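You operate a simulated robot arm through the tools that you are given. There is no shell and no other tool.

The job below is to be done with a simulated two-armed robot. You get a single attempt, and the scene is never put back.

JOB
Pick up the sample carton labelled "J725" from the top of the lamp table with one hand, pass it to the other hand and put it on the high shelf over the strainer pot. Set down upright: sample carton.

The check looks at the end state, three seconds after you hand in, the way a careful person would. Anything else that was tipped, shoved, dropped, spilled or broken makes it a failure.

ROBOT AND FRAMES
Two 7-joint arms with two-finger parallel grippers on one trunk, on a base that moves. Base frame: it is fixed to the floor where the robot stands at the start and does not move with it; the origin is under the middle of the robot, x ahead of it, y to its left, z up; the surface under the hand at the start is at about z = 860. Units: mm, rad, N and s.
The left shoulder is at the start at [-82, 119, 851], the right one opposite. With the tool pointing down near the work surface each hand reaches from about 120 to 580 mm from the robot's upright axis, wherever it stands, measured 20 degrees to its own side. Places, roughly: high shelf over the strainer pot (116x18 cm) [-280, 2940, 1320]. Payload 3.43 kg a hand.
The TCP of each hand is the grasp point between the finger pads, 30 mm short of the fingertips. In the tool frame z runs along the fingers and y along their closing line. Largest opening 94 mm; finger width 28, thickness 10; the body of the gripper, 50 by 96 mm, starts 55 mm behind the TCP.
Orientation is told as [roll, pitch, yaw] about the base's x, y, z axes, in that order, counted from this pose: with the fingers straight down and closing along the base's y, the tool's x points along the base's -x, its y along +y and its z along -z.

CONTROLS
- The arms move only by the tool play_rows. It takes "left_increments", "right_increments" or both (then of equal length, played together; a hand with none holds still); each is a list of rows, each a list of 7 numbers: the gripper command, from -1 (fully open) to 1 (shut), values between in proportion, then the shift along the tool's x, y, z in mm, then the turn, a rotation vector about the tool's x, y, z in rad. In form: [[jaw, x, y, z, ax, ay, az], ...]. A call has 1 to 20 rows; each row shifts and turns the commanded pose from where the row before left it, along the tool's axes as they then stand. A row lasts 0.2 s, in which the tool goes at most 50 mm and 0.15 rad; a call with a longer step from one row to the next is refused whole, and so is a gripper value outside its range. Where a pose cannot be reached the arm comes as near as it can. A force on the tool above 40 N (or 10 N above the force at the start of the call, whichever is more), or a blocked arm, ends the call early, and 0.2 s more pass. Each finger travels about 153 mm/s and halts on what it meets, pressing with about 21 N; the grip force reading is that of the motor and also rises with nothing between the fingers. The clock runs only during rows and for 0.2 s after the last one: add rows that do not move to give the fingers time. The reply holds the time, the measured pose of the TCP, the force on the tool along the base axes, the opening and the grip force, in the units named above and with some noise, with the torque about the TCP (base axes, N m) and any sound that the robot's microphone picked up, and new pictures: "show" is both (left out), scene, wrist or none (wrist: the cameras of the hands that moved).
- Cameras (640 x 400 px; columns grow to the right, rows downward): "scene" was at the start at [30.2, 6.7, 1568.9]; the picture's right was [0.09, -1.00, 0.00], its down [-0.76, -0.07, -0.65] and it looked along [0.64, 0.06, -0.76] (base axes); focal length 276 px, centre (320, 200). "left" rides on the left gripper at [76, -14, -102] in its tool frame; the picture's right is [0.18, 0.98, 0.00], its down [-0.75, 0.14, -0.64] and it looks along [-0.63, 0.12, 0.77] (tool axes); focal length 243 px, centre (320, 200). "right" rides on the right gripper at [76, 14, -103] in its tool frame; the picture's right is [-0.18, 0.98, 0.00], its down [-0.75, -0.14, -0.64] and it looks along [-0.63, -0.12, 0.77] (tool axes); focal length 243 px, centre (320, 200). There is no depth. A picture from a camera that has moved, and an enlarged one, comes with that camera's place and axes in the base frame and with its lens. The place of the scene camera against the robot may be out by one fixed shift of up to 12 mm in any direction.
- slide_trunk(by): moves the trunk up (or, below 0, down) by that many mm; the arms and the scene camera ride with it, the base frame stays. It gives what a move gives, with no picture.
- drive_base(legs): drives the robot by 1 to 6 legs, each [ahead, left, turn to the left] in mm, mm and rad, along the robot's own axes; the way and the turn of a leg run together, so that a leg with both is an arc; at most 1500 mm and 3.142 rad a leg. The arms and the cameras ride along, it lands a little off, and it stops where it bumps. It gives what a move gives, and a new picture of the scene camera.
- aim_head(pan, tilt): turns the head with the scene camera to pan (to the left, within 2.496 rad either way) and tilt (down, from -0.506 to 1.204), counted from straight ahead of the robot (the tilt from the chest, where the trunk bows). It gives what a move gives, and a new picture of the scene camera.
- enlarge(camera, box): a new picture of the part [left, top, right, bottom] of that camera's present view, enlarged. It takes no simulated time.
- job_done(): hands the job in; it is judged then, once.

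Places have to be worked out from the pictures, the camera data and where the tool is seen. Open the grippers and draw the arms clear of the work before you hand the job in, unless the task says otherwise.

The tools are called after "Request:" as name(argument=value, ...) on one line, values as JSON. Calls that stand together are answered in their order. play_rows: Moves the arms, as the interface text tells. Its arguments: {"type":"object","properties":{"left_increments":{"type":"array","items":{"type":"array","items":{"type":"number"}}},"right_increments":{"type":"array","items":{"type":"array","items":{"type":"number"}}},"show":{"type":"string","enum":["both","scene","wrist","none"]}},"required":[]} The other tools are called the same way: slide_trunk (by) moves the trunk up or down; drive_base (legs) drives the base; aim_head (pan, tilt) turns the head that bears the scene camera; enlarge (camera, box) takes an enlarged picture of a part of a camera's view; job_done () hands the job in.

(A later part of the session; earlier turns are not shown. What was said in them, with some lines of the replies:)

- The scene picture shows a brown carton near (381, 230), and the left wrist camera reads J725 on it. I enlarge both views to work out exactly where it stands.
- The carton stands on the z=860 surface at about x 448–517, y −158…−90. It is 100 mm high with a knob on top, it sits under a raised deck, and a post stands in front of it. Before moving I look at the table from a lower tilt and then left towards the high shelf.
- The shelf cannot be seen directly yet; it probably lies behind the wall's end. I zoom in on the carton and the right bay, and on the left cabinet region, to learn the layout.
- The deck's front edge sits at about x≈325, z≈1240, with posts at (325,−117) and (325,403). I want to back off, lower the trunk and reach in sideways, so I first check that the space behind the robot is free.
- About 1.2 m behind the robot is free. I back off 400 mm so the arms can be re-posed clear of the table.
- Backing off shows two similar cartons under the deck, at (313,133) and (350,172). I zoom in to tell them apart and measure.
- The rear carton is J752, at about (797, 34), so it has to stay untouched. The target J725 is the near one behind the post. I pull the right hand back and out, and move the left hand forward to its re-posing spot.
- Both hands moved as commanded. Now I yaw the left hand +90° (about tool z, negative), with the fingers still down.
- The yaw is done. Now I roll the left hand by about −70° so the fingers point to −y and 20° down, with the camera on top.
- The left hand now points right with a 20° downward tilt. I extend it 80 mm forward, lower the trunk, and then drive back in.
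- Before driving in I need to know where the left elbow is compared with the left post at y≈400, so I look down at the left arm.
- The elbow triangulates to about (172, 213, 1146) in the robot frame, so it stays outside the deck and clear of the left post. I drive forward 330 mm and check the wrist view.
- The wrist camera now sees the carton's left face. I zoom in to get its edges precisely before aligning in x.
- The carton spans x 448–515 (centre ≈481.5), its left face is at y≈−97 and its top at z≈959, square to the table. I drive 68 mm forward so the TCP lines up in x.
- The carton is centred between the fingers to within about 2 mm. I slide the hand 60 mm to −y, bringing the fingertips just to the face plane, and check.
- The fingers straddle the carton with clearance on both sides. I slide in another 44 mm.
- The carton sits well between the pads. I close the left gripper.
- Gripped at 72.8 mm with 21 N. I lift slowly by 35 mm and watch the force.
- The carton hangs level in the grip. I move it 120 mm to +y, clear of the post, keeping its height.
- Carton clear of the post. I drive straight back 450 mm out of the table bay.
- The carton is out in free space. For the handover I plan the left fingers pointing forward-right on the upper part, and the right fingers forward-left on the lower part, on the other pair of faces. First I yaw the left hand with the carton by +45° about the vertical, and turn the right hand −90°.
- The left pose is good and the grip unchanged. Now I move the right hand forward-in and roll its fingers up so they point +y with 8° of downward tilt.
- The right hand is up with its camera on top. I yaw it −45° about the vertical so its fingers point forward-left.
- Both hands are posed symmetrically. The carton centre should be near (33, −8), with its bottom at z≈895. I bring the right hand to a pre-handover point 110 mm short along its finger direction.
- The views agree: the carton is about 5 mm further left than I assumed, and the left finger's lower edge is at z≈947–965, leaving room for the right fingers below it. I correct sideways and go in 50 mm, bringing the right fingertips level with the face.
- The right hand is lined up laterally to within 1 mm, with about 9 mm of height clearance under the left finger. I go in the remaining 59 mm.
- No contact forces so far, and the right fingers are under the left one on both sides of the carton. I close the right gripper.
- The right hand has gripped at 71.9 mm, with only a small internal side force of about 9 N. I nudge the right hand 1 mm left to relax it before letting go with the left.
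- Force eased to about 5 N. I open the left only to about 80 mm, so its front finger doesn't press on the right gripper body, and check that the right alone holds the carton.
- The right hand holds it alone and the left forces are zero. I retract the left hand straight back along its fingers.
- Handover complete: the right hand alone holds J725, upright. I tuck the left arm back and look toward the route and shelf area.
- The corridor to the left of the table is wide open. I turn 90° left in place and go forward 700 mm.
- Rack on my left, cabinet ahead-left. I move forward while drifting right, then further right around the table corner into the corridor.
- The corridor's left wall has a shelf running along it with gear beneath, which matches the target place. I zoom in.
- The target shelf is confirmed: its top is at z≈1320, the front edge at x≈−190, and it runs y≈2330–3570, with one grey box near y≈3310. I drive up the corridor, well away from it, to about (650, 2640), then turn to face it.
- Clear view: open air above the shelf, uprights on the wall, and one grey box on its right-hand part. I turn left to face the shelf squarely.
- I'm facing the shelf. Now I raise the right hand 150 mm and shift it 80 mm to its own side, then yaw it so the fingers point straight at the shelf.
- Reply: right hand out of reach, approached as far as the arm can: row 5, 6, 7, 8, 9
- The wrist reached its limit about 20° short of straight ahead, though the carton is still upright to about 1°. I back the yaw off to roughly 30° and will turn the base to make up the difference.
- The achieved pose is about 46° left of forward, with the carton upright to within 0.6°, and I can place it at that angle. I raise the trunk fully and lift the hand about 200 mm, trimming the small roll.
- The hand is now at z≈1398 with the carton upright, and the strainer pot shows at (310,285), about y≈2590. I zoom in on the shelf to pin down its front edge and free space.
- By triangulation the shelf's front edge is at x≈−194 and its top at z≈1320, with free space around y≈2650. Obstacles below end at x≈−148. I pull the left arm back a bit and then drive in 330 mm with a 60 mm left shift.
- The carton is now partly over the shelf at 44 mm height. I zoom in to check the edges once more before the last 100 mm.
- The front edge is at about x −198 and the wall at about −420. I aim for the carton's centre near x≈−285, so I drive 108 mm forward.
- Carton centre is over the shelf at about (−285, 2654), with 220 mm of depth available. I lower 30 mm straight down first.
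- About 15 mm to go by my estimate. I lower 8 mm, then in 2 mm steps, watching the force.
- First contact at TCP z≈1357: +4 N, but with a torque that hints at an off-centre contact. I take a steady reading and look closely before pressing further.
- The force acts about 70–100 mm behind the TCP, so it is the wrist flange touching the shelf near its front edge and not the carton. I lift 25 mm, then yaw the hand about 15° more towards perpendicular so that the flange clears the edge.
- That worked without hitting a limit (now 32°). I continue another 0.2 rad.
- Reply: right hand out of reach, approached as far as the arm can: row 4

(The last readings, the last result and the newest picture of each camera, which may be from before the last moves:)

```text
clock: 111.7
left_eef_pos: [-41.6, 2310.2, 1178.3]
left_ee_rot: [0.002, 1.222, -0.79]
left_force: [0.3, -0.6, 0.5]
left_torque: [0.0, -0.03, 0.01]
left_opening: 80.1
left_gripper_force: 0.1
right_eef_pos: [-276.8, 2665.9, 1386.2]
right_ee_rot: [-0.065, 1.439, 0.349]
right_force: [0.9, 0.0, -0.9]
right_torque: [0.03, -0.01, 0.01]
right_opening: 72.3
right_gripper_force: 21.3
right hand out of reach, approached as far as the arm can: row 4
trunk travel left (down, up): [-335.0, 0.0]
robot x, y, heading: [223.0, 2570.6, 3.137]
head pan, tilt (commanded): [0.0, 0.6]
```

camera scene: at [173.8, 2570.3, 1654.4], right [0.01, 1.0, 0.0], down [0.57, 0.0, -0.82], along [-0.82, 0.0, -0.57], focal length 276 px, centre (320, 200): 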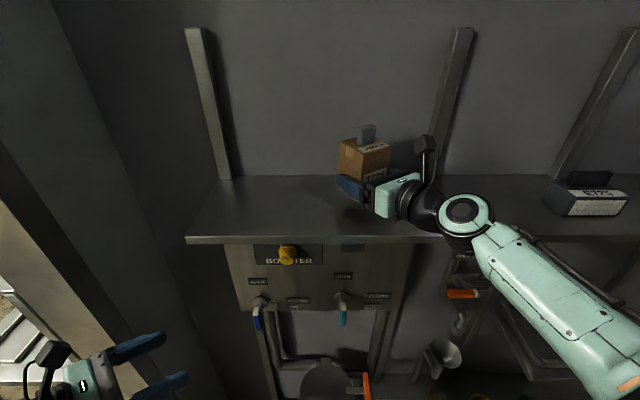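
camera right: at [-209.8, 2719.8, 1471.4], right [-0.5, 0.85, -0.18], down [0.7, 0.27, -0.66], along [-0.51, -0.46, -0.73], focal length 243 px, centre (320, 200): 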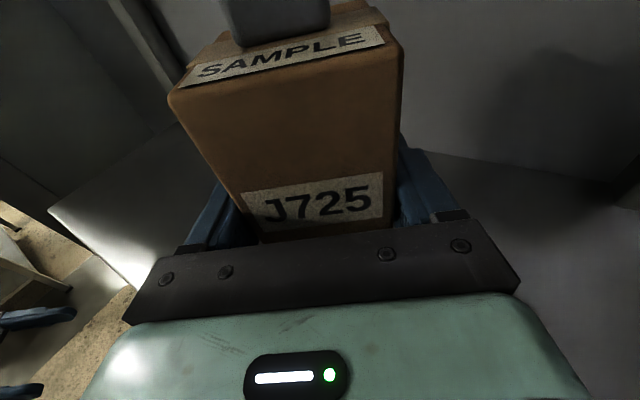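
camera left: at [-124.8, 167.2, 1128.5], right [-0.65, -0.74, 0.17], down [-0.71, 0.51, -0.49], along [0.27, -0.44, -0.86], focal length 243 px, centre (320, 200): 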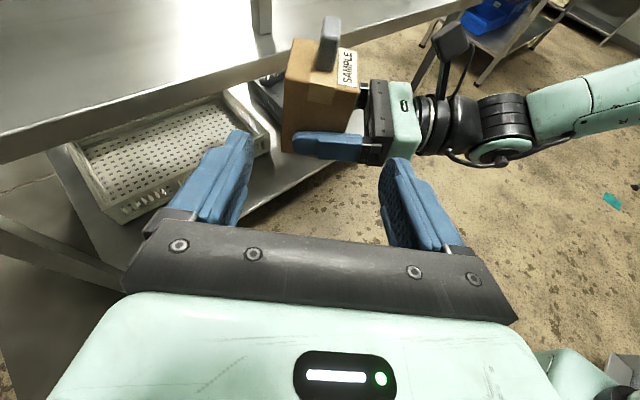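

At its limit, about 24° off perpendicular, still upright to ~0.5°. I back off slightly from the limit, trim the level, and bring the hand 15 mm towards me so the flange stays off the shelf.

Request:
play_rows(right_increments=[[1, 0, 0, 0, 0.0396, -0.0087, -0.014], [1, -0.95, -3.3, -6.7, 0, 0, 0], [1, -0.95, -3.3, -6.7, 0, 0, 0], [1, 0, 0, 0, 0, 0, 0]], show="both")

Request:
enlarge(camera="scene", box=[310, 120, 450, 240])

```text
clock: 112.7
left_eef_pos: [-40.6, 2309.8, 1178.2]
left_ee_rot: [-0.001, 1.22, -0.79]
left_force: [0.0, -0.6, 0.5]
left_torque: [0.03, 0.02, 0.01]
left_opening: 79.9
left_gripper_force: 0.1
right_eef_pos: [-263.9, 2666.2, 1384.0]
right_ee_rot: [0.059, 1.423, 0.457]
right_force: [-0.7, 0.1, -1.1]
right_torque: [-0.01, -0.01, 0.02]
right_opening: 71.7
right_gripper_force: 21.6
right hand out of reach, approached as far as the arm can: row 1
trunk travel left (down, up): [-335.0, 0.0]
robot x, y, heading: [221.5, 2570.6, 3.139]
head pan, tilt (commanded): [0.0, 0.6]
camera scene: at [173.7, 2570.2, 1654.4], right [0.01, 1.0, 0.0], down [0.57, 0.0, -0.82], along [-0.82, 0.0, -0.57], focal length 276 px, centre (320, 200)
camera right: at [-186.2, 2712.4, 1474.9], right [-0.36, 0.92, -0.17], down [0.74, 0.17, -0.65], along [-0.57, -0.36, -0.74], focal length 243 px, centre (320, 200)
```

scene: 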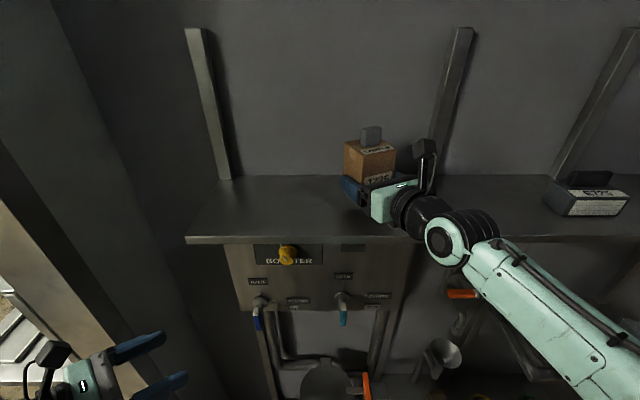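
right: 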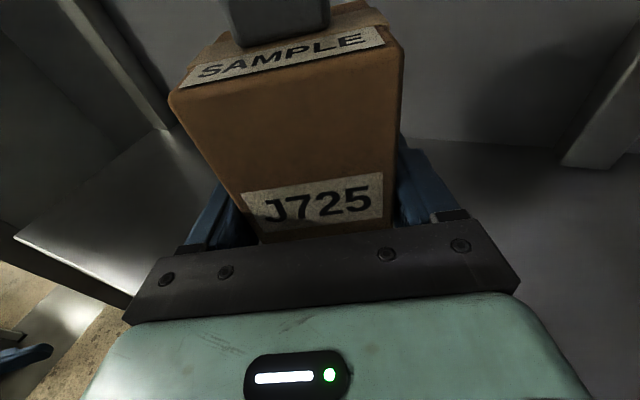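

```text
3.33 times, centred on (380, 180) of scene
camera zoom: at [173.7, 2570.2, 1654.4], right [0.01, 1.0, 0.0], down [0.57, 0.0, -0.82], along [-0.82, 0.0, -0.57], focal length 921 px, centre (120, 267)
```

zoom: 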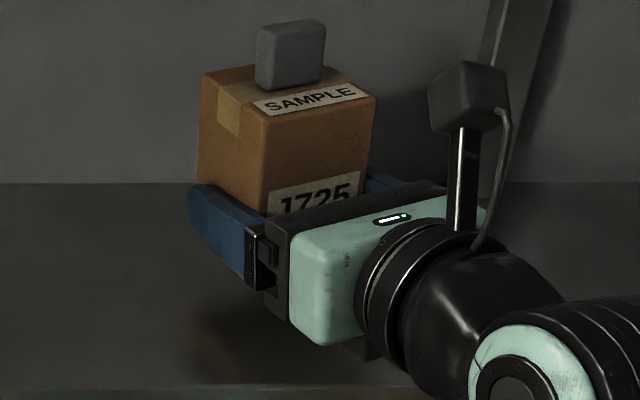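

The arm re-bent its elbow a little, but the pose is good: 23° off perpendicular, tilt within 0.6°, and the flange outside the shelf edge. I lower using the trunk, which keeps the arm's joints fixed, watching force.

Request:
slide_trunk(by=-20)

Request:
slide_trunk(by=-4)

```text
clock: 113.4
left_eef_pos: [-40.9, 2310.3, 1158.6]
left_ee_rot: [0.004, 1.222, -0.789]
left_force: [-0.2, -0.1, 0.4]
left_torque: [0.01, -0.01, -0.01]
left_opening: 79.9
left_gripper_force: 0.1
right_eef_pos: [-264.6, 2664.7, 1363.0]
right_ee_rot: [0.056, 1.421, 0.457]
right_force: [-0.1, 0.1, -0.5]
right_torque: [0.0, -0.02, 0.0]
right_opening: 72.2
right_gripper_force: 20.6
trunk travel left (down, up): [-315.0, 20.0]
robot x, y, heading: [215.5, 2572.9, 3.139]
head pan, tilt (commanded): [0.0, 0.6]
```

```text
clock: 113.9
left_eef_pos: [-40.5, 2310.4, 1154.3]
left_ee_rot: [0.0, 1.223, -0.791]
left_force: [-0.3, 0.0, -0.4]
left_torque: [-0.01, -0.02, -0.03]
left_opening: 79.8
left_gripper_force: 0.1
right_eef_pos: [-264.2, 2664.4, 1360.4]
right_ee_rot: [0.057, 1.423, 0.457]
right_force: [-0.3, 0.7, -1.5]
right_torque: [0.01, 0.02, 0.03]
right_opening: 72.0
right_gripper_force: 20.8
trunk travel left (down, up): [-311.0, 24.0]
robot x, y, heading: [220.4, 2571.6, 3.136]
head pan, tilt (commanded): [0.0, 0.6]
```

No contact yet at TCP z≈1360. I continue down in 2–3 mm steps.

Request:
slide_trunk(by=-3)

Request:
slide_trunk(by=-2)

```text
clock: 114.4
left_eef_pos: [-40.1, 2309.6, 1151.3]
left_ee_rot: [0.0, 1.223, -0.791]
left_force: [-0.2, -0.6, 0.2]
left_torque: [0.01, -0.01, 0.01]
left_opening: 80.0
left_gripper_force: 0.0
right_eef_pos: [-262.7, 2664.5, 1358.2]
right_ee_rot: [0.059, 1.422, 0.458]
right_force: [-0.4, 0.7, -0.5]
right_torque: [0.03, 0.01, 0.0]
right_opening: 71.9
right_gripper_force: 20.6
trunk travel left (down, up): [-308.0, 27.0]
robot x, y, heading: [219.2, 2569.6, 3.137]
head pan, tilt (commanded): [0.0, 0.6]
```

```text
clock: 114.9
left_eef_pos: [-40.0, 2309.8, 1148.4]
left_ee_rot: [-0.001, 1.222, -0.789]
left_force: [0.1, -0.1, -0.2]
left_torque: [-0.01, 0.05, 0.0]
left_opening: 80.0
left_gripper_force: 0.0
right_eef_pos: [-261.9, 2664.6, 1358.3]
right_ee_rot: [0.059, 1.427, 0.461]
right_force: [-2.2, 1.7, 9.8]
right_torque: [0.18, -0.59, 0.08]
right_opening: 72.0
right_gripper_force: 20.4
trunk travel left (down, up): [-306.0, 29.0]
robot x, y, heading: [220.9, 2570.1, 3.135]
head pan, tilt (commanded): [0.0, 0.6]
```

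Contact again at TCP z≈1358, and its line of action (~60 mm behind the TCP) says the gripper base is touching before the carton. I lift 2 mm, then raise the left hand with its fingers tipped up so its camera can look along the shelf and measure the gap under the carton.

Request:
slide_trunk(by=2)

Request:
play_rows(left_increments=[[-0.7, 0, 0, 0, 0, 0.14, 0], [-0.7, 0, 0, 0, 0, 0.14, 0], [-0.7, 0, 0, 0, 0, 0.14, 0], [-0.7, 0, 0, 0, 0, 0.14, 0], [-0.7, 0, 0, 0, 0, 0.14, 0], [-0.7, 0, 0, 0, 0, 0.14, 0], [-0.7, 0, 0, 0, 0, 0.14, 0], [-0.7, 0, 0, 0, 0, 0, 0]], show="both")

```text
clock: 115.5
left_eef_pos: [-40.8, 2310.6, 1150.5]
left_ee_rot: [-0.001, 1.22, -0.791]
left_force: [-0.4, 0.6, -0.8]
left_torque: [0.04, 0.0, 0.01]
left_opening: 79.9
left_gripper_force: 0.0
right_eef_pos: [-261.7, 2664.5, 1356.8]
right_ee_rot: [0.057, 1.421, 0.457]
right_force: [-0.9, 1.1, 3.9]
right_torque: [0.1, -0.29, 0.08]
right_opening: 72.0
right_gripper_force: 20.7
trunk travel left (down, up): [-308.0, 27.0]
robot x, y, heading: [223.6, 2570.1, 3.136]
head pan, tilt (commanded): [0.0, 0.6]
```

```text
clock: 117.2
left_eef_pos: [-42.6, 2312.7, 1147.3]
left_ee_rot: [3.133, 1.032, 2.333]
left_force: [0.7, 1.2, 0.4]
left_torque: [0.02, -0.01, 0.02]
left_opening: 79.8
left_gripper_force: 0.0
left hand out of reach, approached as far as the arm can: row 7
right_eef_pos: [-262.6, 2665.4, 1357.6]
right_ee_rot: [0.056, 1.422, 0.458]
right_force: [-0.6, -0.1, -0.8]
right_torque: [-0.03, 0.03, -0.04]
right_opening: 71.9
right_gripper_force: 20.2
trunk travel left (down, up): [-308.0, 27.0]
robot x, y, heading: [218.8, 2571.5, 3.135]
head pan, tilt (commanded): [0.0, 0.6]
camera scene: at [173.6, 2570.3, 1627.8], right [0.01, 1.0, 0.0], down [0.56, 0.0, -0.83], along [-0.83, 0.0, -0.56], focal length 276 px, centre (320, 200)
camera left: at [34.5, 2212.4, 1160.7], right [0.77, 0.62, 0.16], down [0.22, -0.02, -0.98], along [-0.6, 0.79, -0.15], focal length 243 px, centre (320, 200)
```

scene: 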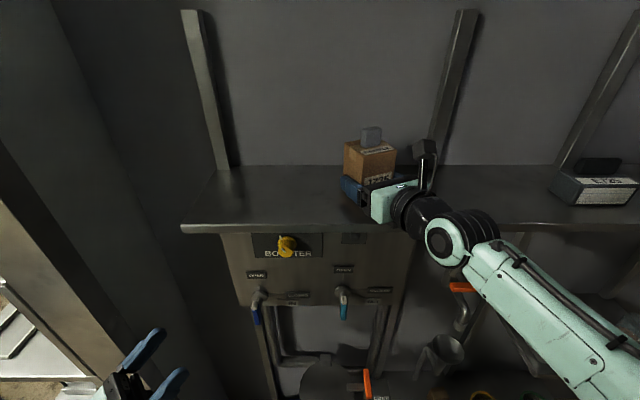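
left: 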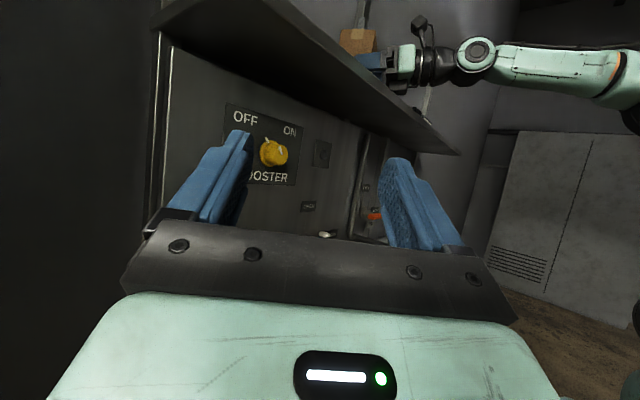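

The left camera now looks along the shelf from below. I raise it about 190 mm so it sits just above the shelf surface.

Request:
play_rows(left_increments=[[-0.7, 33, 0, 19.7, 0, 0, 0], [-0.7, 33, 0, 19.7, 0, 0, 0], [-0.7, 33, 0, 19.7, 0, 0, 0], [-0.7, 33, 0, 19.7, 0, 0, 0], [-0.7, 33, 0, 19.7, 0, 0, 0], [-0.7, 0, 0, 0, 0, 0, 0]], show="both")

Request:
enlarge(camera="left", box=[260, 40, 460, 180])

```text
clock: 118.7
left_eef_pos: [-43.3, 2312.9, 1339.1]
left_ee_rot: [3.131, 1.034, 2.332]
left_force: [0.2, 0.1, 0.3]
left_torque: [-0.03, 0.01, 0.0]
left_opening: 79.8
left_gripper_force: 0.1
right_eef_pos: [-263.3, 2665.3, 1355.6]
right_ee_rot: [0.059, 1.423, 0.457]
right_force: [-0.5, 0.6, -0.5]
right_torque: [0.0, 0.0, 0.02]
right_opening: 71.9
right_gripper_force: 20.9
trunk travel left (down, up): [-308.0, 27.0]
robot x, y, heading: [220.8, 2568.9, 3.136]
head pan, tilt (commanded): [0.0, 0.6]
camera scene: at [173.2, 2570.2, 1627.8], right [0.01, 1.0, 0.0], down [0.57, 0.0, -0.82], along [-0.82, 0.0, -0.57], focal length 276 px, centre (320, 200)
camera left: at [34.0, 2211.7, 1353.0], right [0.77, 0.62, 0.16], down [0.22, -0.02, -0.98], along [-0.6, 0.79, -0.15], focal length 243 px, centre (320, 200)
```

scene: 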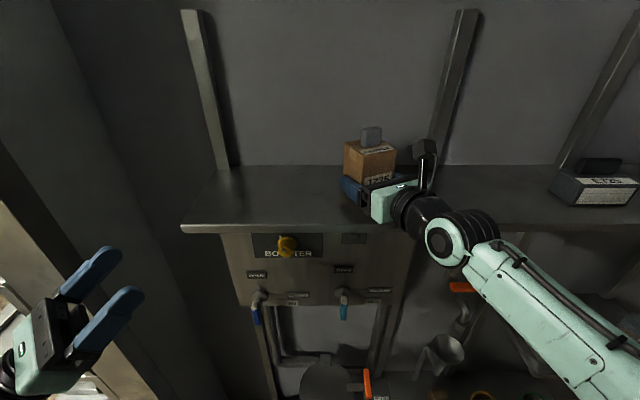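
left: 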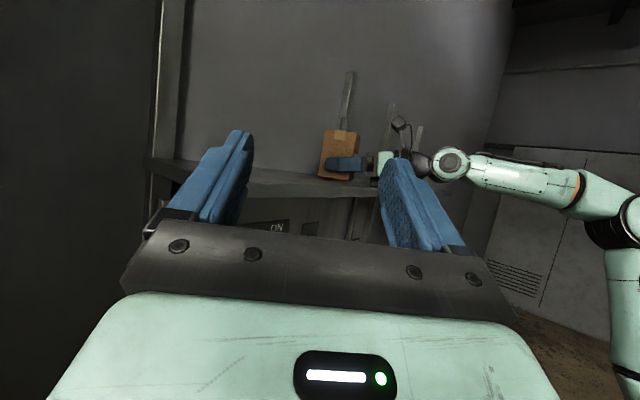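

```text
2.86 times, centred on (360, 110) of left
camera zoom: at [34.0, 2211.7, 1353.0], right [0.77, 0.62, 0.16], down [0.22, -0.02, -0.98], along [-0.6, 0.79, -0.15], focal length 693 px, centre (206, 457)
```

zoom: 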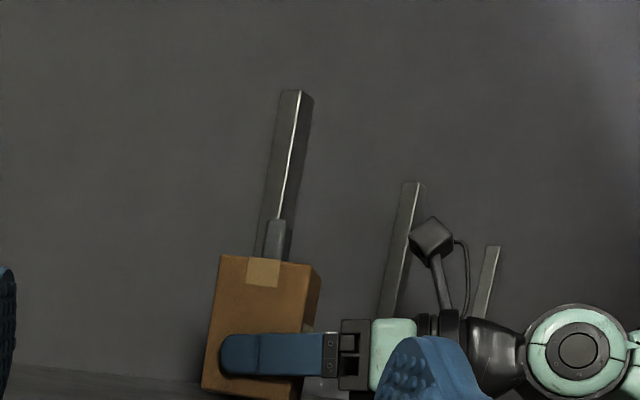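

Excellent side view. I zoom in on the carton's base and the gripper underside.

Request:
enlarge(camera="left", box=[300, 120, 420, 200])

Request:
enlarge(camera="left", box=[310, 145, 390, 195])

```text
5.00 times, centred on (360, 160) of left
camera zoom: at [34.0, 2211.7, 1353.0], right [0.77, 0.62, 0.16], down [0.22, -0.02, -0.98], along [-0.6, 0.79, -0.15], focal length 1213 px, centre (120, 400)
```

zoom: 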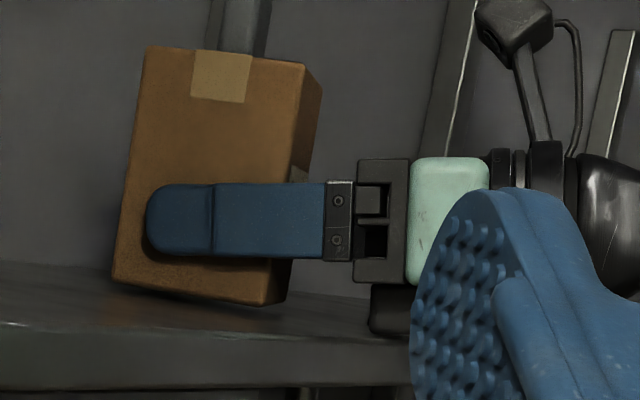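

```text
8.00 times, centred on (350, 170) of left
camera zoom: at [34.0, 2211.7, 1353.0], right [0.77, 0.62, 0.16], down [0.22, -0.02, -0.98], along [-0.6, 0.79, -0.15], focal length 1941 px, centre (80, 440)
```

zoom: 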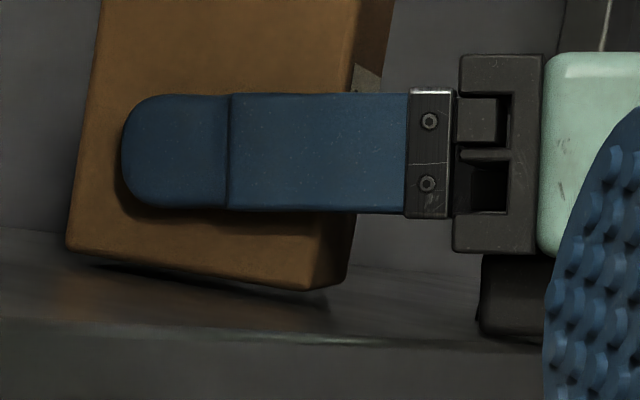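

The side view explains it: a black box under the gripper meets the shelf edge while the carton's bottom is still ~7 mm above it (carton ≈1326, shelf ≈1319). I lift 15 mm and pitch the fingers 0.11 rad further down, which raises that box, so the carton's far edge lands first and then the whole base.

Request:
slide_trunk(by=15)

Request:
play_rows(right_increments=[[1, 0, 0, 0, 0, -0.03, 0], [1, 0, 0, 0, 0, -0.04, 0], [1, 0, 0, 0, 0, -0.04, 0], [1, 0, 0, 0, 0, 0, 0]], show="both")

Request:
enlarge(camera="left", box=[300, 120, 420, 200])

```text
clock: 119.3
left_eef_pos: [-45.1, 2312.2, 1353.3]
left_ee_rot: [3.13, 1.034, 2.333]
left_force: [0.5, -0.3, 0.5]
left_torque: [0.01, -0.01, 0.01]
left_opening: 79.9
left_gripper_force: 0.0
right_eef_pos: [-263.4, 2666.1, 1372.6]
right_ee_rot: [0.052, 1.422, 0.452]
right_force: [0.2, 0.2, -1.1]
right_torque: [0.0, 0.0, 0.02]
right_opening: 71.8
right_gripper_force: 21.0
trunk travel left (down, up): [-323.0, 12.0]
robot x, y, heading: [220.5, 2571.4, 3.138]
head pan, tilt (commanded): [0.0, 0.6]
```

```text
clock: 120.3
left_eef_pos: [-43.8, 2312.7, 1354.4]
left_ee_rot: [3.131, 1.035, 2.333]
left_force: [-0.2, 0.0, -0.4]
left_torque: [-0.01, 0.03, 0.0]
left_opening: 79.9
left_gripper_force: 0.1
right_eef_pos: [-262.7, 2665.0, 1372.2]
right_ee_rot: [0.038, 1.332, 0.438]
right_force: [-0.2, 0.4, -1.9]
right_torque: [0.01, -0.02, -0.02]
right_opening: 72.0
right_gripper_force: 21.1
trunk travel left (down, up): [-323.0, 12.0]
robot x, y, heading: [219.3, 2568.4, 3.134]
head pan, tilt (commanded): [0.0, 0.6]
camera scene: at [173.5, 2570.3, 1643.5], right [0.01, 1.0, 0.0], down [0.57, 0.0, -0.82], along [-0.82, 0.0, -0.57], focal length 276 px, centre (320, 200)
camera right: at [-193.5, 2708.9, 1471.2], right [-0.34, 0.92, -0.17], down [0.79, 0.19, -0.58], along [-0.5, -0.34, -0.8], focal length 243 px, centre (320, 200)
```

scene: 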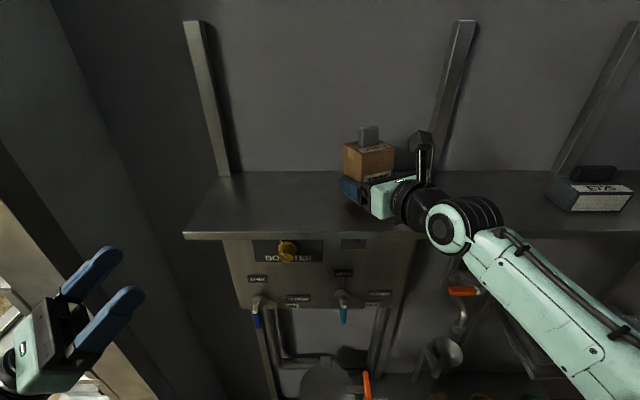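
right: 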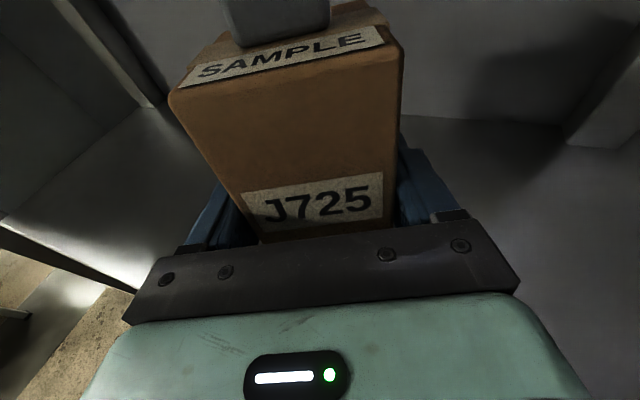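

```text
5.00 times, centred on (360, 160) of left
camera zoom: at [33.5, 2211.7, 1368.0], right [0.77, 0.62, 0.16], down [0.22, -0.02, -0.98], along [-0.6, 0.79, -0.15], focal length 1213 px, centre (120, 400)
```

zoom: 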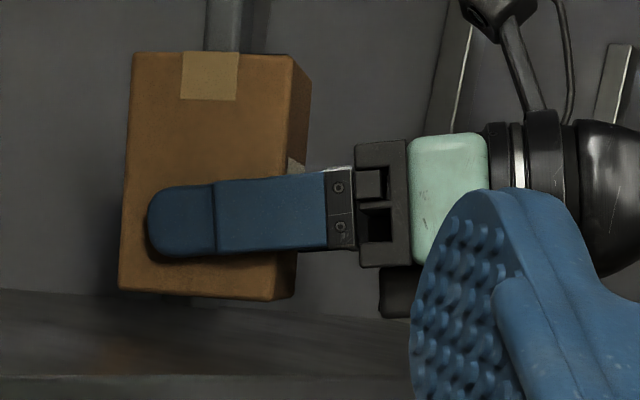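

The pitch took: the carton's far edge is now lowest and the black box sits level with its near edge. I back the base 9 mm so the box also moves off the shelf's edge, then start lowering.

Request:
drive_base(legs=[[-9, 0, 0]])

Request:
slide_trunk(by=-12)

Request:
enlarge(camera="left", box=[300, 120, 420, 200])

```text
clock: 121.0
left_eef_pos: [-36.4, 2312.1, 1353.9]
left_ee_rot: [3.13, 1.032, 2.332]
left_force: [-0.2, -0.7, -0.4]
left_torque: [-0.01, -0.03, -0.02]
left_opening: 79.9
left_gripper_force: 0.1
right_eef_pos: [-255.4, 2665.1, 1372.5]
right_ee_rot: [0.038, 1.33, 0.436]
right_force: [-1.1, 0.2, -1.1]
right_torque: [-0.01, -0.01, 0.03]
right_opening: 72.1
right_gripper_force: 20.6
trunk travel left (down, up): [-323.0, 12.0]
robot x, y, heading: [229.9, 2569.9, 3.135]
head pan, tilt (commanded): [0.0, 0.6]
camera scene: at [180.6, 2570.2, 1643.6], right [0.01, 1.0, 0.0], down [0.57, 0.0, -0.82], along [-0.82, 0.0, -0.57], focal length 276 px, centre (320, 200)
```

scene: 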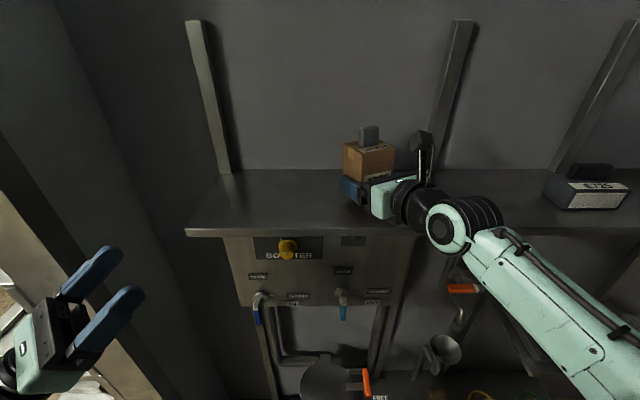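

```text
clock: 121.6
left_eef_pos: [-34.5, 2311.6, 1341.3]
left_ee_rot: [3.132, 1.029, 2.334]
left_force: [0.3, -0.2, 0.0]
left_torque: [-0.02, 0.02, -0.04]
left_opening: 80.3
left_gripper_force: 0.0
right_eef_pos: [-252.6, 2663.4, 1360.6]
right_ee_rot: [0.046, 1.331, 0.445]
right_force: [0.2, 0.6, -1.4]
right_torque: [0.01, 0.01, 0.0]
right_opening: 72.1
right_gripper_force: 20.8
trunk travel left (down, up): [-311.0, 24.0]
robot x, y, heading: [226.9, 2569.5, 3.137]
head pan, tilt (commanded): [0.0, 0.6]
```

```text
5.00 times, centred on (360, 160) of left
camera zoom: at [43.1, 2210.3, 1355.5], right [0.77, 0.62, 0.16], down [0.22, -0.02, -0.98], along [-0.6, 0.79, -0.15], focal length 1213 px, centre (120, 400)
```

zoom: 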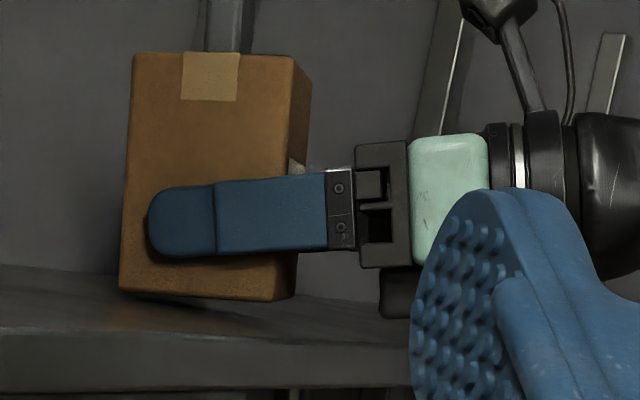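

TCP z≈1360 with no contact; the far edge is about 5 mm up. I step down further.

Request:
slide_trunk(by=-4)

Request:
slide_trunk(by=-2)

```text
clock: 122.2
left_eef_pos: [-34.8, 2311.6, 1336.6]
left_ee_rot: [3.132, 1.031, 2.335]
left_force: [-0.2, 0.3, 0.1]
left_torque: [0.01, -0.01, -0.02]
left_opening: 79.7
left_gripper_force: 0.0
right_eef_pos: [-252.4, 2664.0, 1356.5]
right_ee_rot: [0.042, 1.333, 0.443]
right_force: [2.8, -1.0, 5.1]
right_torque: [-0.36, 0.09, 0.15]
right_opening: 71.5
right_gripper_force: 20.9
trunk travel left (down, up): [-307.0, 28.0]
robot x, y, heading: [227.8, 2574.5, 3.139]
head pan, tilt (commanded): [0.0, 0.6]
```

```text
clock: 122.7
left_eef_pos: [-33.6, 2313.1, 1336.3]
left_ee_rot: [3.134, 1.033, 2.335]
left_force: [0.0, -1.1, -0.4]
left_torque: [-0.01, -0.02, -0.01]
left_opening: 80.0
left_gripper_force: 0.1
right_eef_pos: [-254.0, 2666.0, 1354.5]
right_ee_rot: [0.038, 1.332, 0.438]
right_force: [1.9, 0.0, 10.0]
right_torque: [-0.56, 0.17, 0.12]
right_opening: 72.3
right_gripper_force: 21.2
trunk travel left (down, up): [-305.0, 30.0]
robot x, y, heading: [228.0, 2570.6, 3.131]
head pan, tilt (commanded): [0.0, 0.6]
```

Now the carton's far-left bottom corner is touching, as intended. I continue down gently so the base settles flat.

Request:
slide_trunk(by=-2)

Request:
enlarge(camera="left", box=[300, 120, 420, 200])

```text
clock: 123.2
left_eef_pos: [-33.7, 2312.1, 1334.0]
left_ee_rot: [3.133, 1.033, 2.334]
left_force: [0.1, 1.0, 1.2]
left_torque: [0.01, 0.02, 0.02]
left_opening: 79.8
left_gripper_force: 0.1
right_eef_pos: [-251.4, 2666.4, 1353.7]
right_ee_rot: [0.041, 1.332, 0.441]
right_force: [3.9, 1.7, 11.3]
right_torque: [-0.42, 0.14, 0.1]
right_opening: 72.1
right_gripper_force: 20.9
trunk travel left (down, up): [-303.0, 32.0]
robot x, y, heading: [229.6, 2569.0, 3.135]
head pan, tilt (commanded): [0.0, 0.6]
```

```text
5.00 times, centred on (360, 160) of left
camera zoom: at [43.8, 2212.1, 1348.2], right [0.77, 0.62, 0.16], down [0.22, -0.02, -0.98], along [-0.6, 0.79, -0.15], focal length 1213 px, centre (120, 400)
```

zoom: 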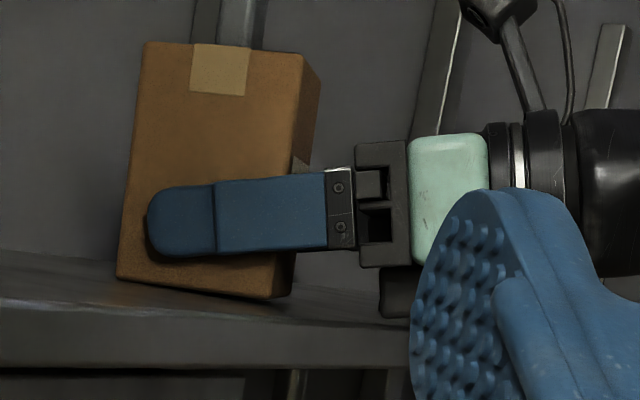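

The carton is pivoting in the pads back toward upright, as planned. Two more millimetres.

Request:
slide_trunk(by=-2)

Request:
enlarge(camera="left", box=[300, 120, 420, 200])

```text
clock: 123.7
left_eef_pos: [-34.5, 2312.3, 1332.6]
left_ee_rot: [3.134, 1.033, 2.335]
left_force: [0.7, 0.2, 0.5]
left_torque: [0.02, -0.01, -0.01]
left_opening: 79.6
left_gripper_force: 0.1
right_eef_pos: [-252.7, 2666.2, 1352.4]
right_ee_rot: [0.036, 1.33, 0.438]
right_force: [3.4, 1.8, 8.7]
right_torque: [-0.4, 0.2, 0.11]
right_opening: 72.3
right_gripper_force: 20.9
trunk travel left (down, up): [-301.0, 34.0]
robot x, y, heading: [225.2, 2570.1, 3.14]
head pan, tilt (commanded): [0.0, 0.6]
```

```text
5.00 times, centred on (360, 160) of left
camera zoom: at [43.9, 2211.9, 1346.2], right [0.77, 0.62, 0.16], down [0.22, -0.02, -0.98], along [-0.6, 0.79, -0.15], focal length 1213 px, centre (120, 400)
```

zoom: 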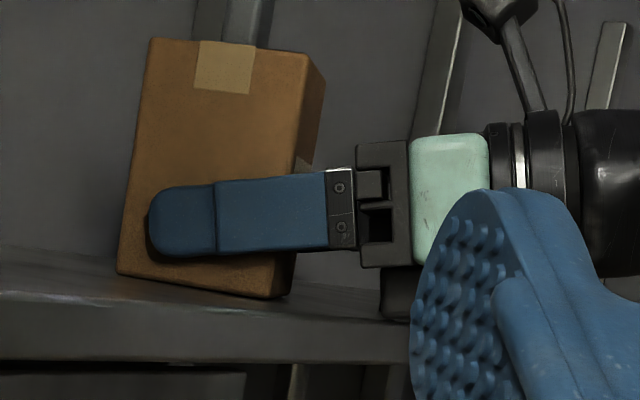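

It's nearly flat now. One more millimetre to seat the near edge.

Request:
slide_trunk(by=-1.5)

Request:
enlarge(camera="left", box=[310, 145, 390, 195])

Request:
enlarge(camera="scene", box=[310, 110, 450, 230])

```text
clock: 124.2
left_eef_pos: [-34.4, 2313.5, 1331.2]
left_ee_rot: [3.134, 1.032, 2.336]
left_force: [0.3, 0.7, 0.0]
left_torque: [0.01, -0.02, 0.01]
left_opening: 79.7
left_gripper_force: 0.2
right_eef_pos: [-253.0, 2666.5, 1350.9]
right_ee_rot: [0.041, 1.335, 0.445]
right_force: [1.1, 3.7, 22.5]
right_torque: [0.51, -1.66, 0.14]
right_opening: 71.7
right_gripper_force: 21.0
trunk travel left (down, up): [-300.0, 36.0]
robot x, y, heading: [226.8, 2573.1, 3.138]
head pan, tilt (commanded): [0.0, 0.6]
```

```text
8.00 times, centred on (350, 170) of left
camera zoom: at [43.9, 2211.8, 1344.9], right [0.77, 0.62, 0.16], down [0.22, -0.02, -0.98], along [-0.6, 0.79, -0.15], focal length 1941 px, centre (80, 440)
```

zoom: 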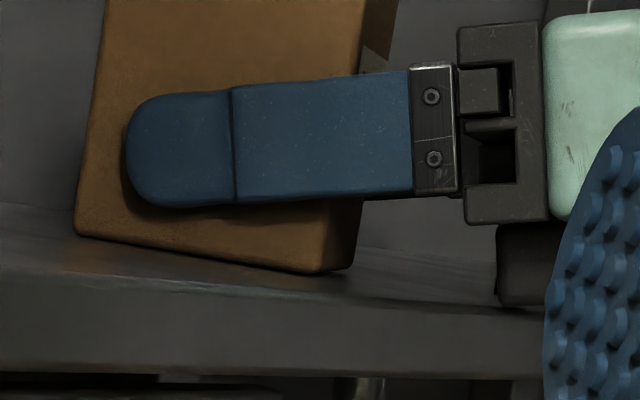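

```text
3.33 times, centred on (380, 170) of scene
camera zoom: at [184.1, 2570.4, 1618.6], right [0.01, 1.0, 0.0], down [0.56, 0.0, -0.83], along [-0.83, 0.0, -0.56], focal length 921 px, centre (120, 300)
```

zoom: 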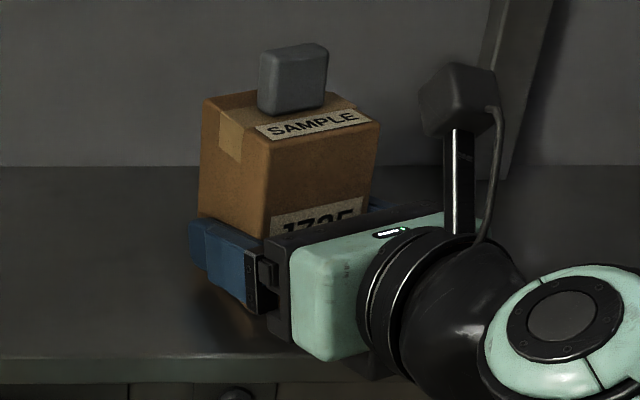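

The carton is now seated, and the last bit of force is the gripper box pressing on the shelf. I ease up 1 mm to unload it before releasing.

Request:
slide_trunk(by=1)

Request:
enlarge(camera="left", box=[310, 145, 390, 195])

```text
clock: 124.7
left_eef_pos: [-34.4, 2313.5, 1331.9]
left_ee_rot: [3.132, 1.033, 2.335]
left_force: [0.1, 0.5, -0.1]
left_torque: [0.04, -0.03, 0.01]
left_opening: 80.0
left_gripper_force: 0.1
right_eef_pos: [-252.6, 2666.1, 1351.2]
right_ee_rot: [0.041, 1.334, 0.44]
right_force: [0.7, 2.6, 17.3]
right_torque: [0.1, -0.77, 0.24]
right_opening: 72.0
right_gripper_force: 20.8
trunk travel left (down, up): [-301.0, 35.0]
robot x, y, heading: [229.3, 2569.4, 3.139]
head pan, tilt (commanded): [0.0, 0.6]
```

```text
8.00 times, centred on (350, 170) of left
camera zoom: at [43.8, 2211.9, 1345.7], right [0.77, 0.62, 0.16], down [0.22, -0.02, -0.98], along [-0.6, 0.79, -0.15], focal length 1941 px, centre (80, 440)
```

zoom: 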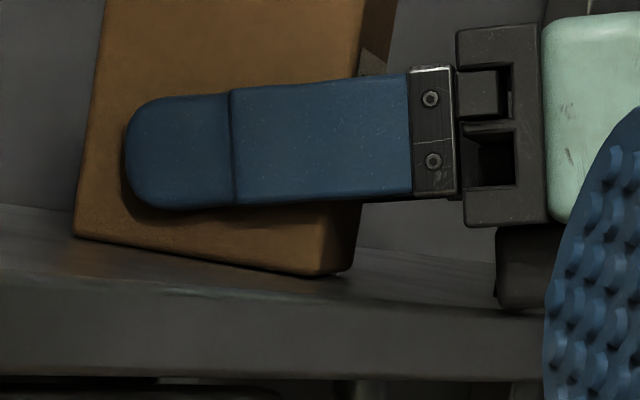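

Still 17 N shared between the carton and the box. I ease up one more millimetre.

Request:
slide_trunk(by=1)

```text
clock: 125.2
left_eef_pos: [-33.7, 2313.3, 1332.6]
left_ee_rot: [3.133, 1.032, 2.333]
left_force: [0.4, 0.0, 0.1]
left_torque: [0.01, -0.03, 0.0]
left_opening: 80.0
left_gripper_force: 0.1
right_eef_pos: [-251.1, 2665.0, 1350.5]
right_ee_rot: [0.035, 1.332, 0.435]
right_force: [1.2, 2.0, 8.7]
right_torque: [-0.39, 0.18, 0.05]
right_opening: 72.1
right_gripper_force: 21.2
trunk travel left (down, up): [-302.0, 34.0]
robot x, y, heading: [227.3, 2571.1, 3.131]
head pan, tilt (commanded): [0.0, 0.6]
```

Remaining force is about 9 N and acts on the carton itself, which is seated. I open the right gripper gradually.

Request:
play_rows(right_increments=[[-0.56, 0, 0, 0, 0, 0, 0], [-0.65, 0, 0, 0, 0, 0, 0], [-0.8, 0, 0, 0, 0, 0, 0], [-1, 0, 0, 0, 0, 0, 0], [-1, 0, 0, 0, 0, 0, 0]], show="both")

Request:
enlarge(camera="left", box=[300, 120, 420, 200])

Request:
enlarge(camera="scene", box=[310, 110, 450, 230])

```text
clock: 126.4
left_eef_pos: [-35.1, 2313.1, 1332.9]
left_ee_rot: [3.13, 1.033, 2.333]
left_force: [0.1, 0.2, 0.6]
left_torque: [0.0, 0.01, -0.02]
left_opening: 79.9
left_gripper_force: 0.1
right_eef_pos: [-253.0, 2665.5, 1350.8]
right_ee_rot: [0.038, 1.331, 0.437]
right_force: [0.6, 0.7, 1.8]
right_torque: [0.01, -0.13, 0.0]
right_opening: 94.1
right_gripper_force: 0.1
trunk travel left (down, up): [-302.0, 34.0]
robot x, y, heading: [227.6, 2565.9, 3.139]
head pan, tilt (commanded): [0.0, 0.6]
camera scene: at [182.6, 2570.1, 1620.6], right [0.01, 1.0, 0.0], down [0.56, 0.0, -0.83], along [-0.83, 0.0, -0.56], focal length 276 px, centre (320, 200)
camera right: at [-184.3, 2708.9, 1449.3], right [-0.34, 0.92, -0.17], down [0.79, 0.19, -0.58], along [-0.5, -0.33, -0.8], focal length 243 px, centre (320, 200)
```

scene: 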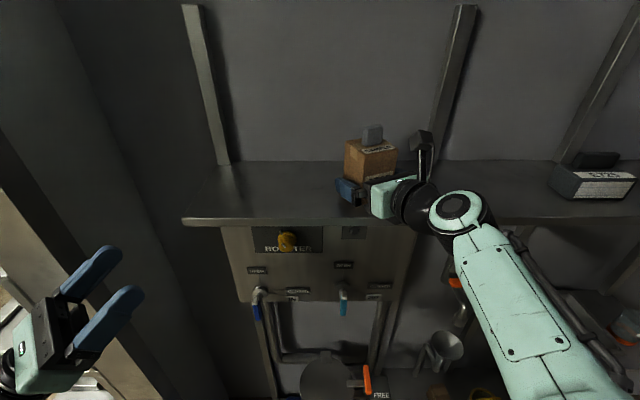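
right: 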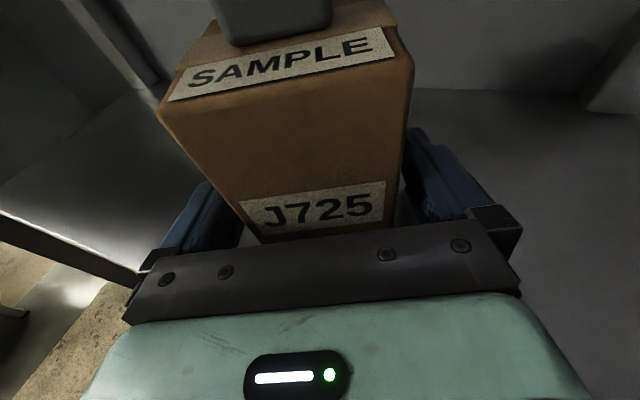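

```text
5.00 times, centred on (360, 160) of left
camera zoom: at [42.7, 2211.6, 1346.4], right [0.77, 0.62, 0.16], down [0.22, -0.02, -0.98], along [-0.6, 0.79, -0.15], focal length 1213 px, centre (120, 400)
```

zoom: 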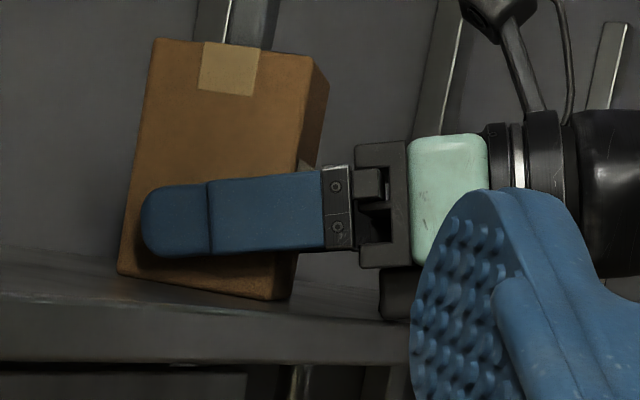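

```text
3.33 times, centred on (380, 170) of scene
camera zoom: at [182.6, 2570.1, 1620.6], right [0.01, 1.0, 0.0], down [0.56, 0.0, -0.83], along [-0.83, 0.0, -0.56], focal length 921 px, centre (120, 300)
```

zoom: 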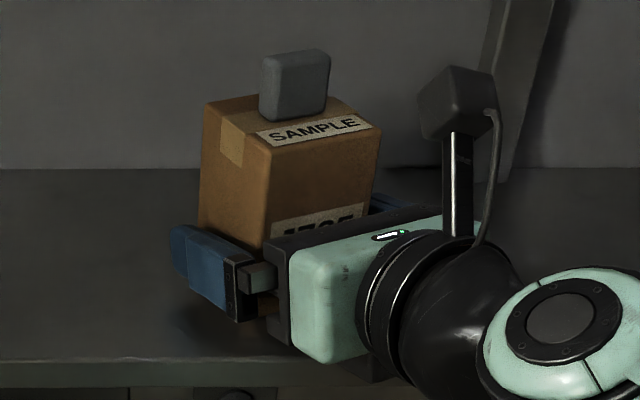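

Released, and the carton stands upright on its own. I check the finger clearances in the right wrist view before pulling out.

Request:
enlarge(camera="right", box=[130, 110, 510, 270])

Request:
slide_trunk(by=3)

```text
1.68 times, centred on (320, 190) of right
camera zoom: at [-184.3, 2708.9, 1449.3], right [-0.34, 0.92, -0.17], down [0.79, 0.19, -0.58], along [-0.5, -0.33, -0.8], focal length 409 px, centre (320, 217)
```

zoom: 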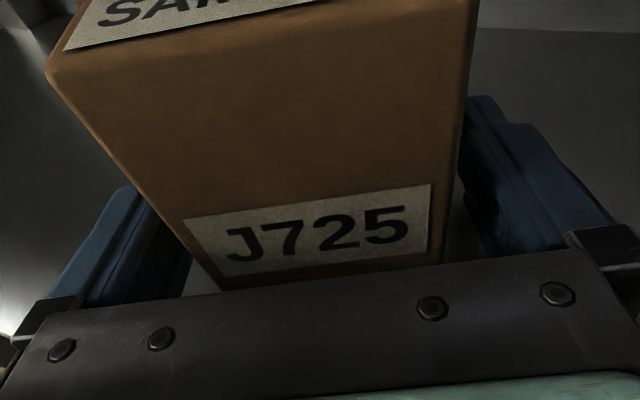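

```text
clock: 127.0
left_eef_pos: [-35.8, 2312.7, 1335.5]
left_ee_rot: [3.131, 1.034, 2.334]
left_force: [-0.8, -0.1, 0.1]
left_torque: [0.0, -0.03, 0.01]
left_opening: 80.1
left_gripper_force: 0.0
right_eef_pos: [-253.6, 2666.1, 1354.6]
right_ee_rot: [0.039, 1.331, 0.441]
right_force: [0.2, -0.1, 0.3]
right_torque: [-0.01, -0.01, 0.01]
right_opening: 93.9
right_gripper_force: 0.0
trunk travel left (down, up): [-305.0, 31.0]
robot x, y, heading: [231.2, 2571.8, 3.135]
head pan, tilt (commanded): [0.0, 0.6]
```

Clear gaps on both sides and zero force. I withdraw by driving the base back along the finger direction, first 65 mm.

Request:
drive_base(legs=[[-60, -25, 0]])

Request:
enlarge(camera="right", box=[0, 0, 640, 400])

Request:
enlarge(camera="left", box=[300, 110, 440, 200])

```text
clock: 128.0
left_eef_pos: [24.1, 2336.8, 1335.0]
left_ee_rot: [3.13, 1.034, 2.332]
left_force: [-0.3, -0.6, -0.1]
left_torque: [-0.01, -0.01, 0.02]
left_opening: 79.8
left_gripper_force: 0.0
right_eef_pos: [-193.4, 2689.8, 1354.7]
right_ee_rot: [0.039, 1.331, 0.437]
right_force: [0.0, 0.1, 0.0]
right_torque: [0.02, 0.0, 0.01]
right_opening: 93.8
right_gripper_force: 0.0
trunk travel left (down, up): [-305.0, 31.0]
robot x, y, heading: [289.2, 2595.0, 3.135]
head pan, tilt (commanded): [0.0, 0.6]
camera scene: at [242.2, 2594.9, 1624.1], right [0.01, 1.0, 0.0], down [0.56, 0.0, -0.83], along [-0.83, 0.0, -0.56], focal length 276 px, centre (320, 200)
```

scene: 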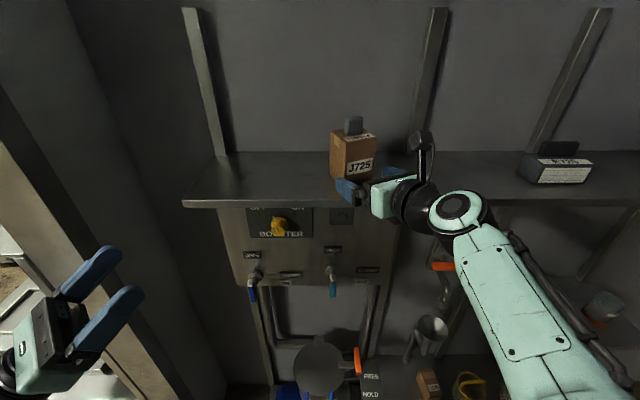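

```text
1.00 times, centred on (320, 200) of right (not enlarged: the box is as wide or as high as the picture)
camera zoom: at [-124.5, 2733.9, 1452.9], right [-0.34, 0.92, -0.17], down [0.79, 0.19, -0.58], along [-0.51, -0.33, -0.8], focal length 243 px, centre (320, 200)
```

zoom: 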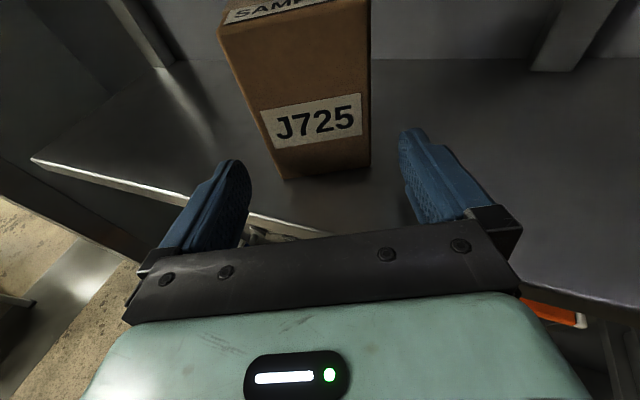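

```text
4.44 times, centred on (370, 155) of left
camera zoom: at [101.9, 2236.4, 1349.8], right [0.77, 0.62, 0.16], down [0.22, -0.02, -0.98], along [-0.6, 0.79, -0.15], focal length 1078 px, centre (98, 400)
```

zoom: 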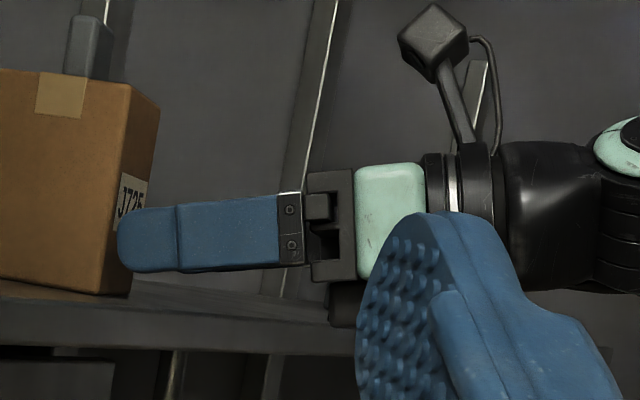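

The fingers are fully clear and J725 stands upright on the shelf. I drive straight back 350 mm, away from everything, and open both grippers fully.

Request:
drive_base(legs=[[-350, 0, 0]])

Request:
play_rows(left_increments=[[-1, 0, 0, 0, 0, 0, 0], [-1, 0, 0, 0, 0, 0, 0]], right_increments=[[-1, 0, 0, 0, 0, 0, 0], [-1, 0, 0, 0, 0, 0, 0]], show="scene")

Request:
enlarge(camera="scene", box=[200, 60, 440, 200])

```text
clock: 130.2
left_eef_pos: [372.3, 2335.8, 1335.6]
left_ee_rot: [3.132, 1.034, 2.333]
left_force: [0.4, -0.1, 0.0]
left_torque: [0.03, 0.04, -0.01]
left_opening: 80.0
left_gripper_force: 0.2
right_eef_pos: [155.8, 2687.1, 1353.7]
right_ee_rot: [0.038, 1.332, 0.438]
right_force: [0.7, 0.5, 0.1]
right_torque: [-0.02, 0.0, -0.03]
right_opening: 94.1
right_gripper_force: 0.1
trunk travel left (down, up): [-305.0, 31.0]
robot x, y, heading: [634.0, 2593.8, 3.134]
head pan, tilt (commanded): [0.0, 0.6]
camera scene: at [591.3, 2592.4, 1624.1], right [0.01, 1.0, 0.0], down [0.56, 0.0, -0.83], along [-0.82, 0.01, -0.57], focal length 276 px, centre (320, 200)
```

scene: 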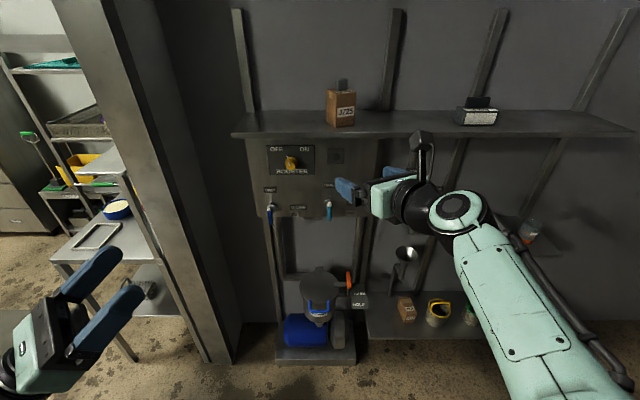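

```text
clock: 130.8
left_eef_pos: [372.6, 2333.6, 1337.0]
left_ee_rot: [3.129, 1.033, 2.333]
left_force: [-0.2, 0.6, 0.0]
left_torque: [-0.01, 0.01, 0.01]
left_opening: 94.1
left_gripper_force: 0.1
right_eef_pos: [155.1, 2688.4, 1354.3]
right_ee_rot: [0.038, 1.331, 0.438]
right_force: [-0.3, -0.2, 0.6]
right_torque: [0.05, -0.01, 0.03]
right_opening: 94.0
right_gripper_force: 0.0
trunk travel left (down, up): [-305.0, 31.0]
robot x, y, heading: [638.2, 2588.7, 3.134]
head pan, tilt (commanded): [0.0, 0.6]
camera scene: at [591.6, 2592.4, 1624.0], right [0.01, 1.0, 0.0], down [0.56, 0.0, -0.83], along [-0.83, 0.01, -0.56], focal length 276 px, centre (320, 200)
```

scene: 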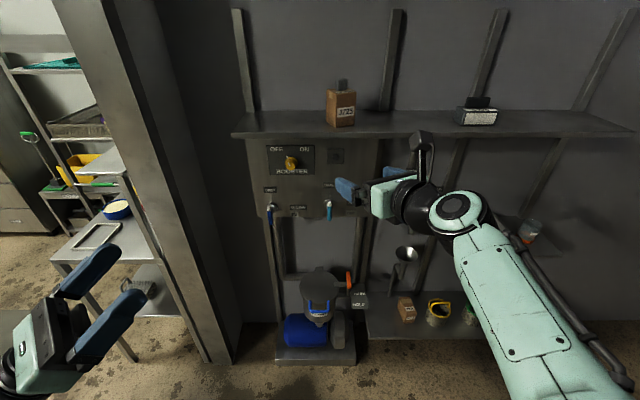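

```text
2.67 times, centred on (320, 130) of scene
camera zoom: at [591.6, 2592.4, 1624.0], right [0.01, 1.0, 0.0], down [0.56, 0.0, -0.83], along [-0.83, 0.01, -0.56], focal length 737 px, centre (320, 387)
```

zoom: 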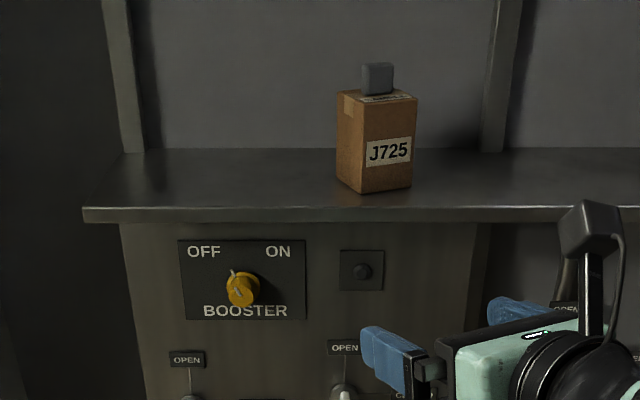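

J725 stands upright and fully on the high shelf, and the grey box and everything below it are undisturbed. Both grippers are open and well clear, so I hand in the job.

Request:
job_done()

```text
The job is handed in.
```

I moved carton J725 from the lamp table to the high shelf over the strainer pot. It stands upright, fully on the shelf at about (−260, 2660).

- **Pick-up:** The left hand took J725 from behind the table's front post. The lookalike carton J752 behind it was left alone.
- **Pass:** The left hand handed it to the right hand in the open space in front of the table.
- **Placing:** The right hand set it down at an angle of about 23° to the shelf edge, with its nearest corner roughly 20 mm in from the front. A box under the gripper pressed on the shelf edge, briefly at about 22 N, before the carton was fully seated. I eased off and released it gently.
- **End state:** In the last picture nothing else looked moved or tipped. Both grippers were open and about 350 mm clear of the shelf when I handed in.
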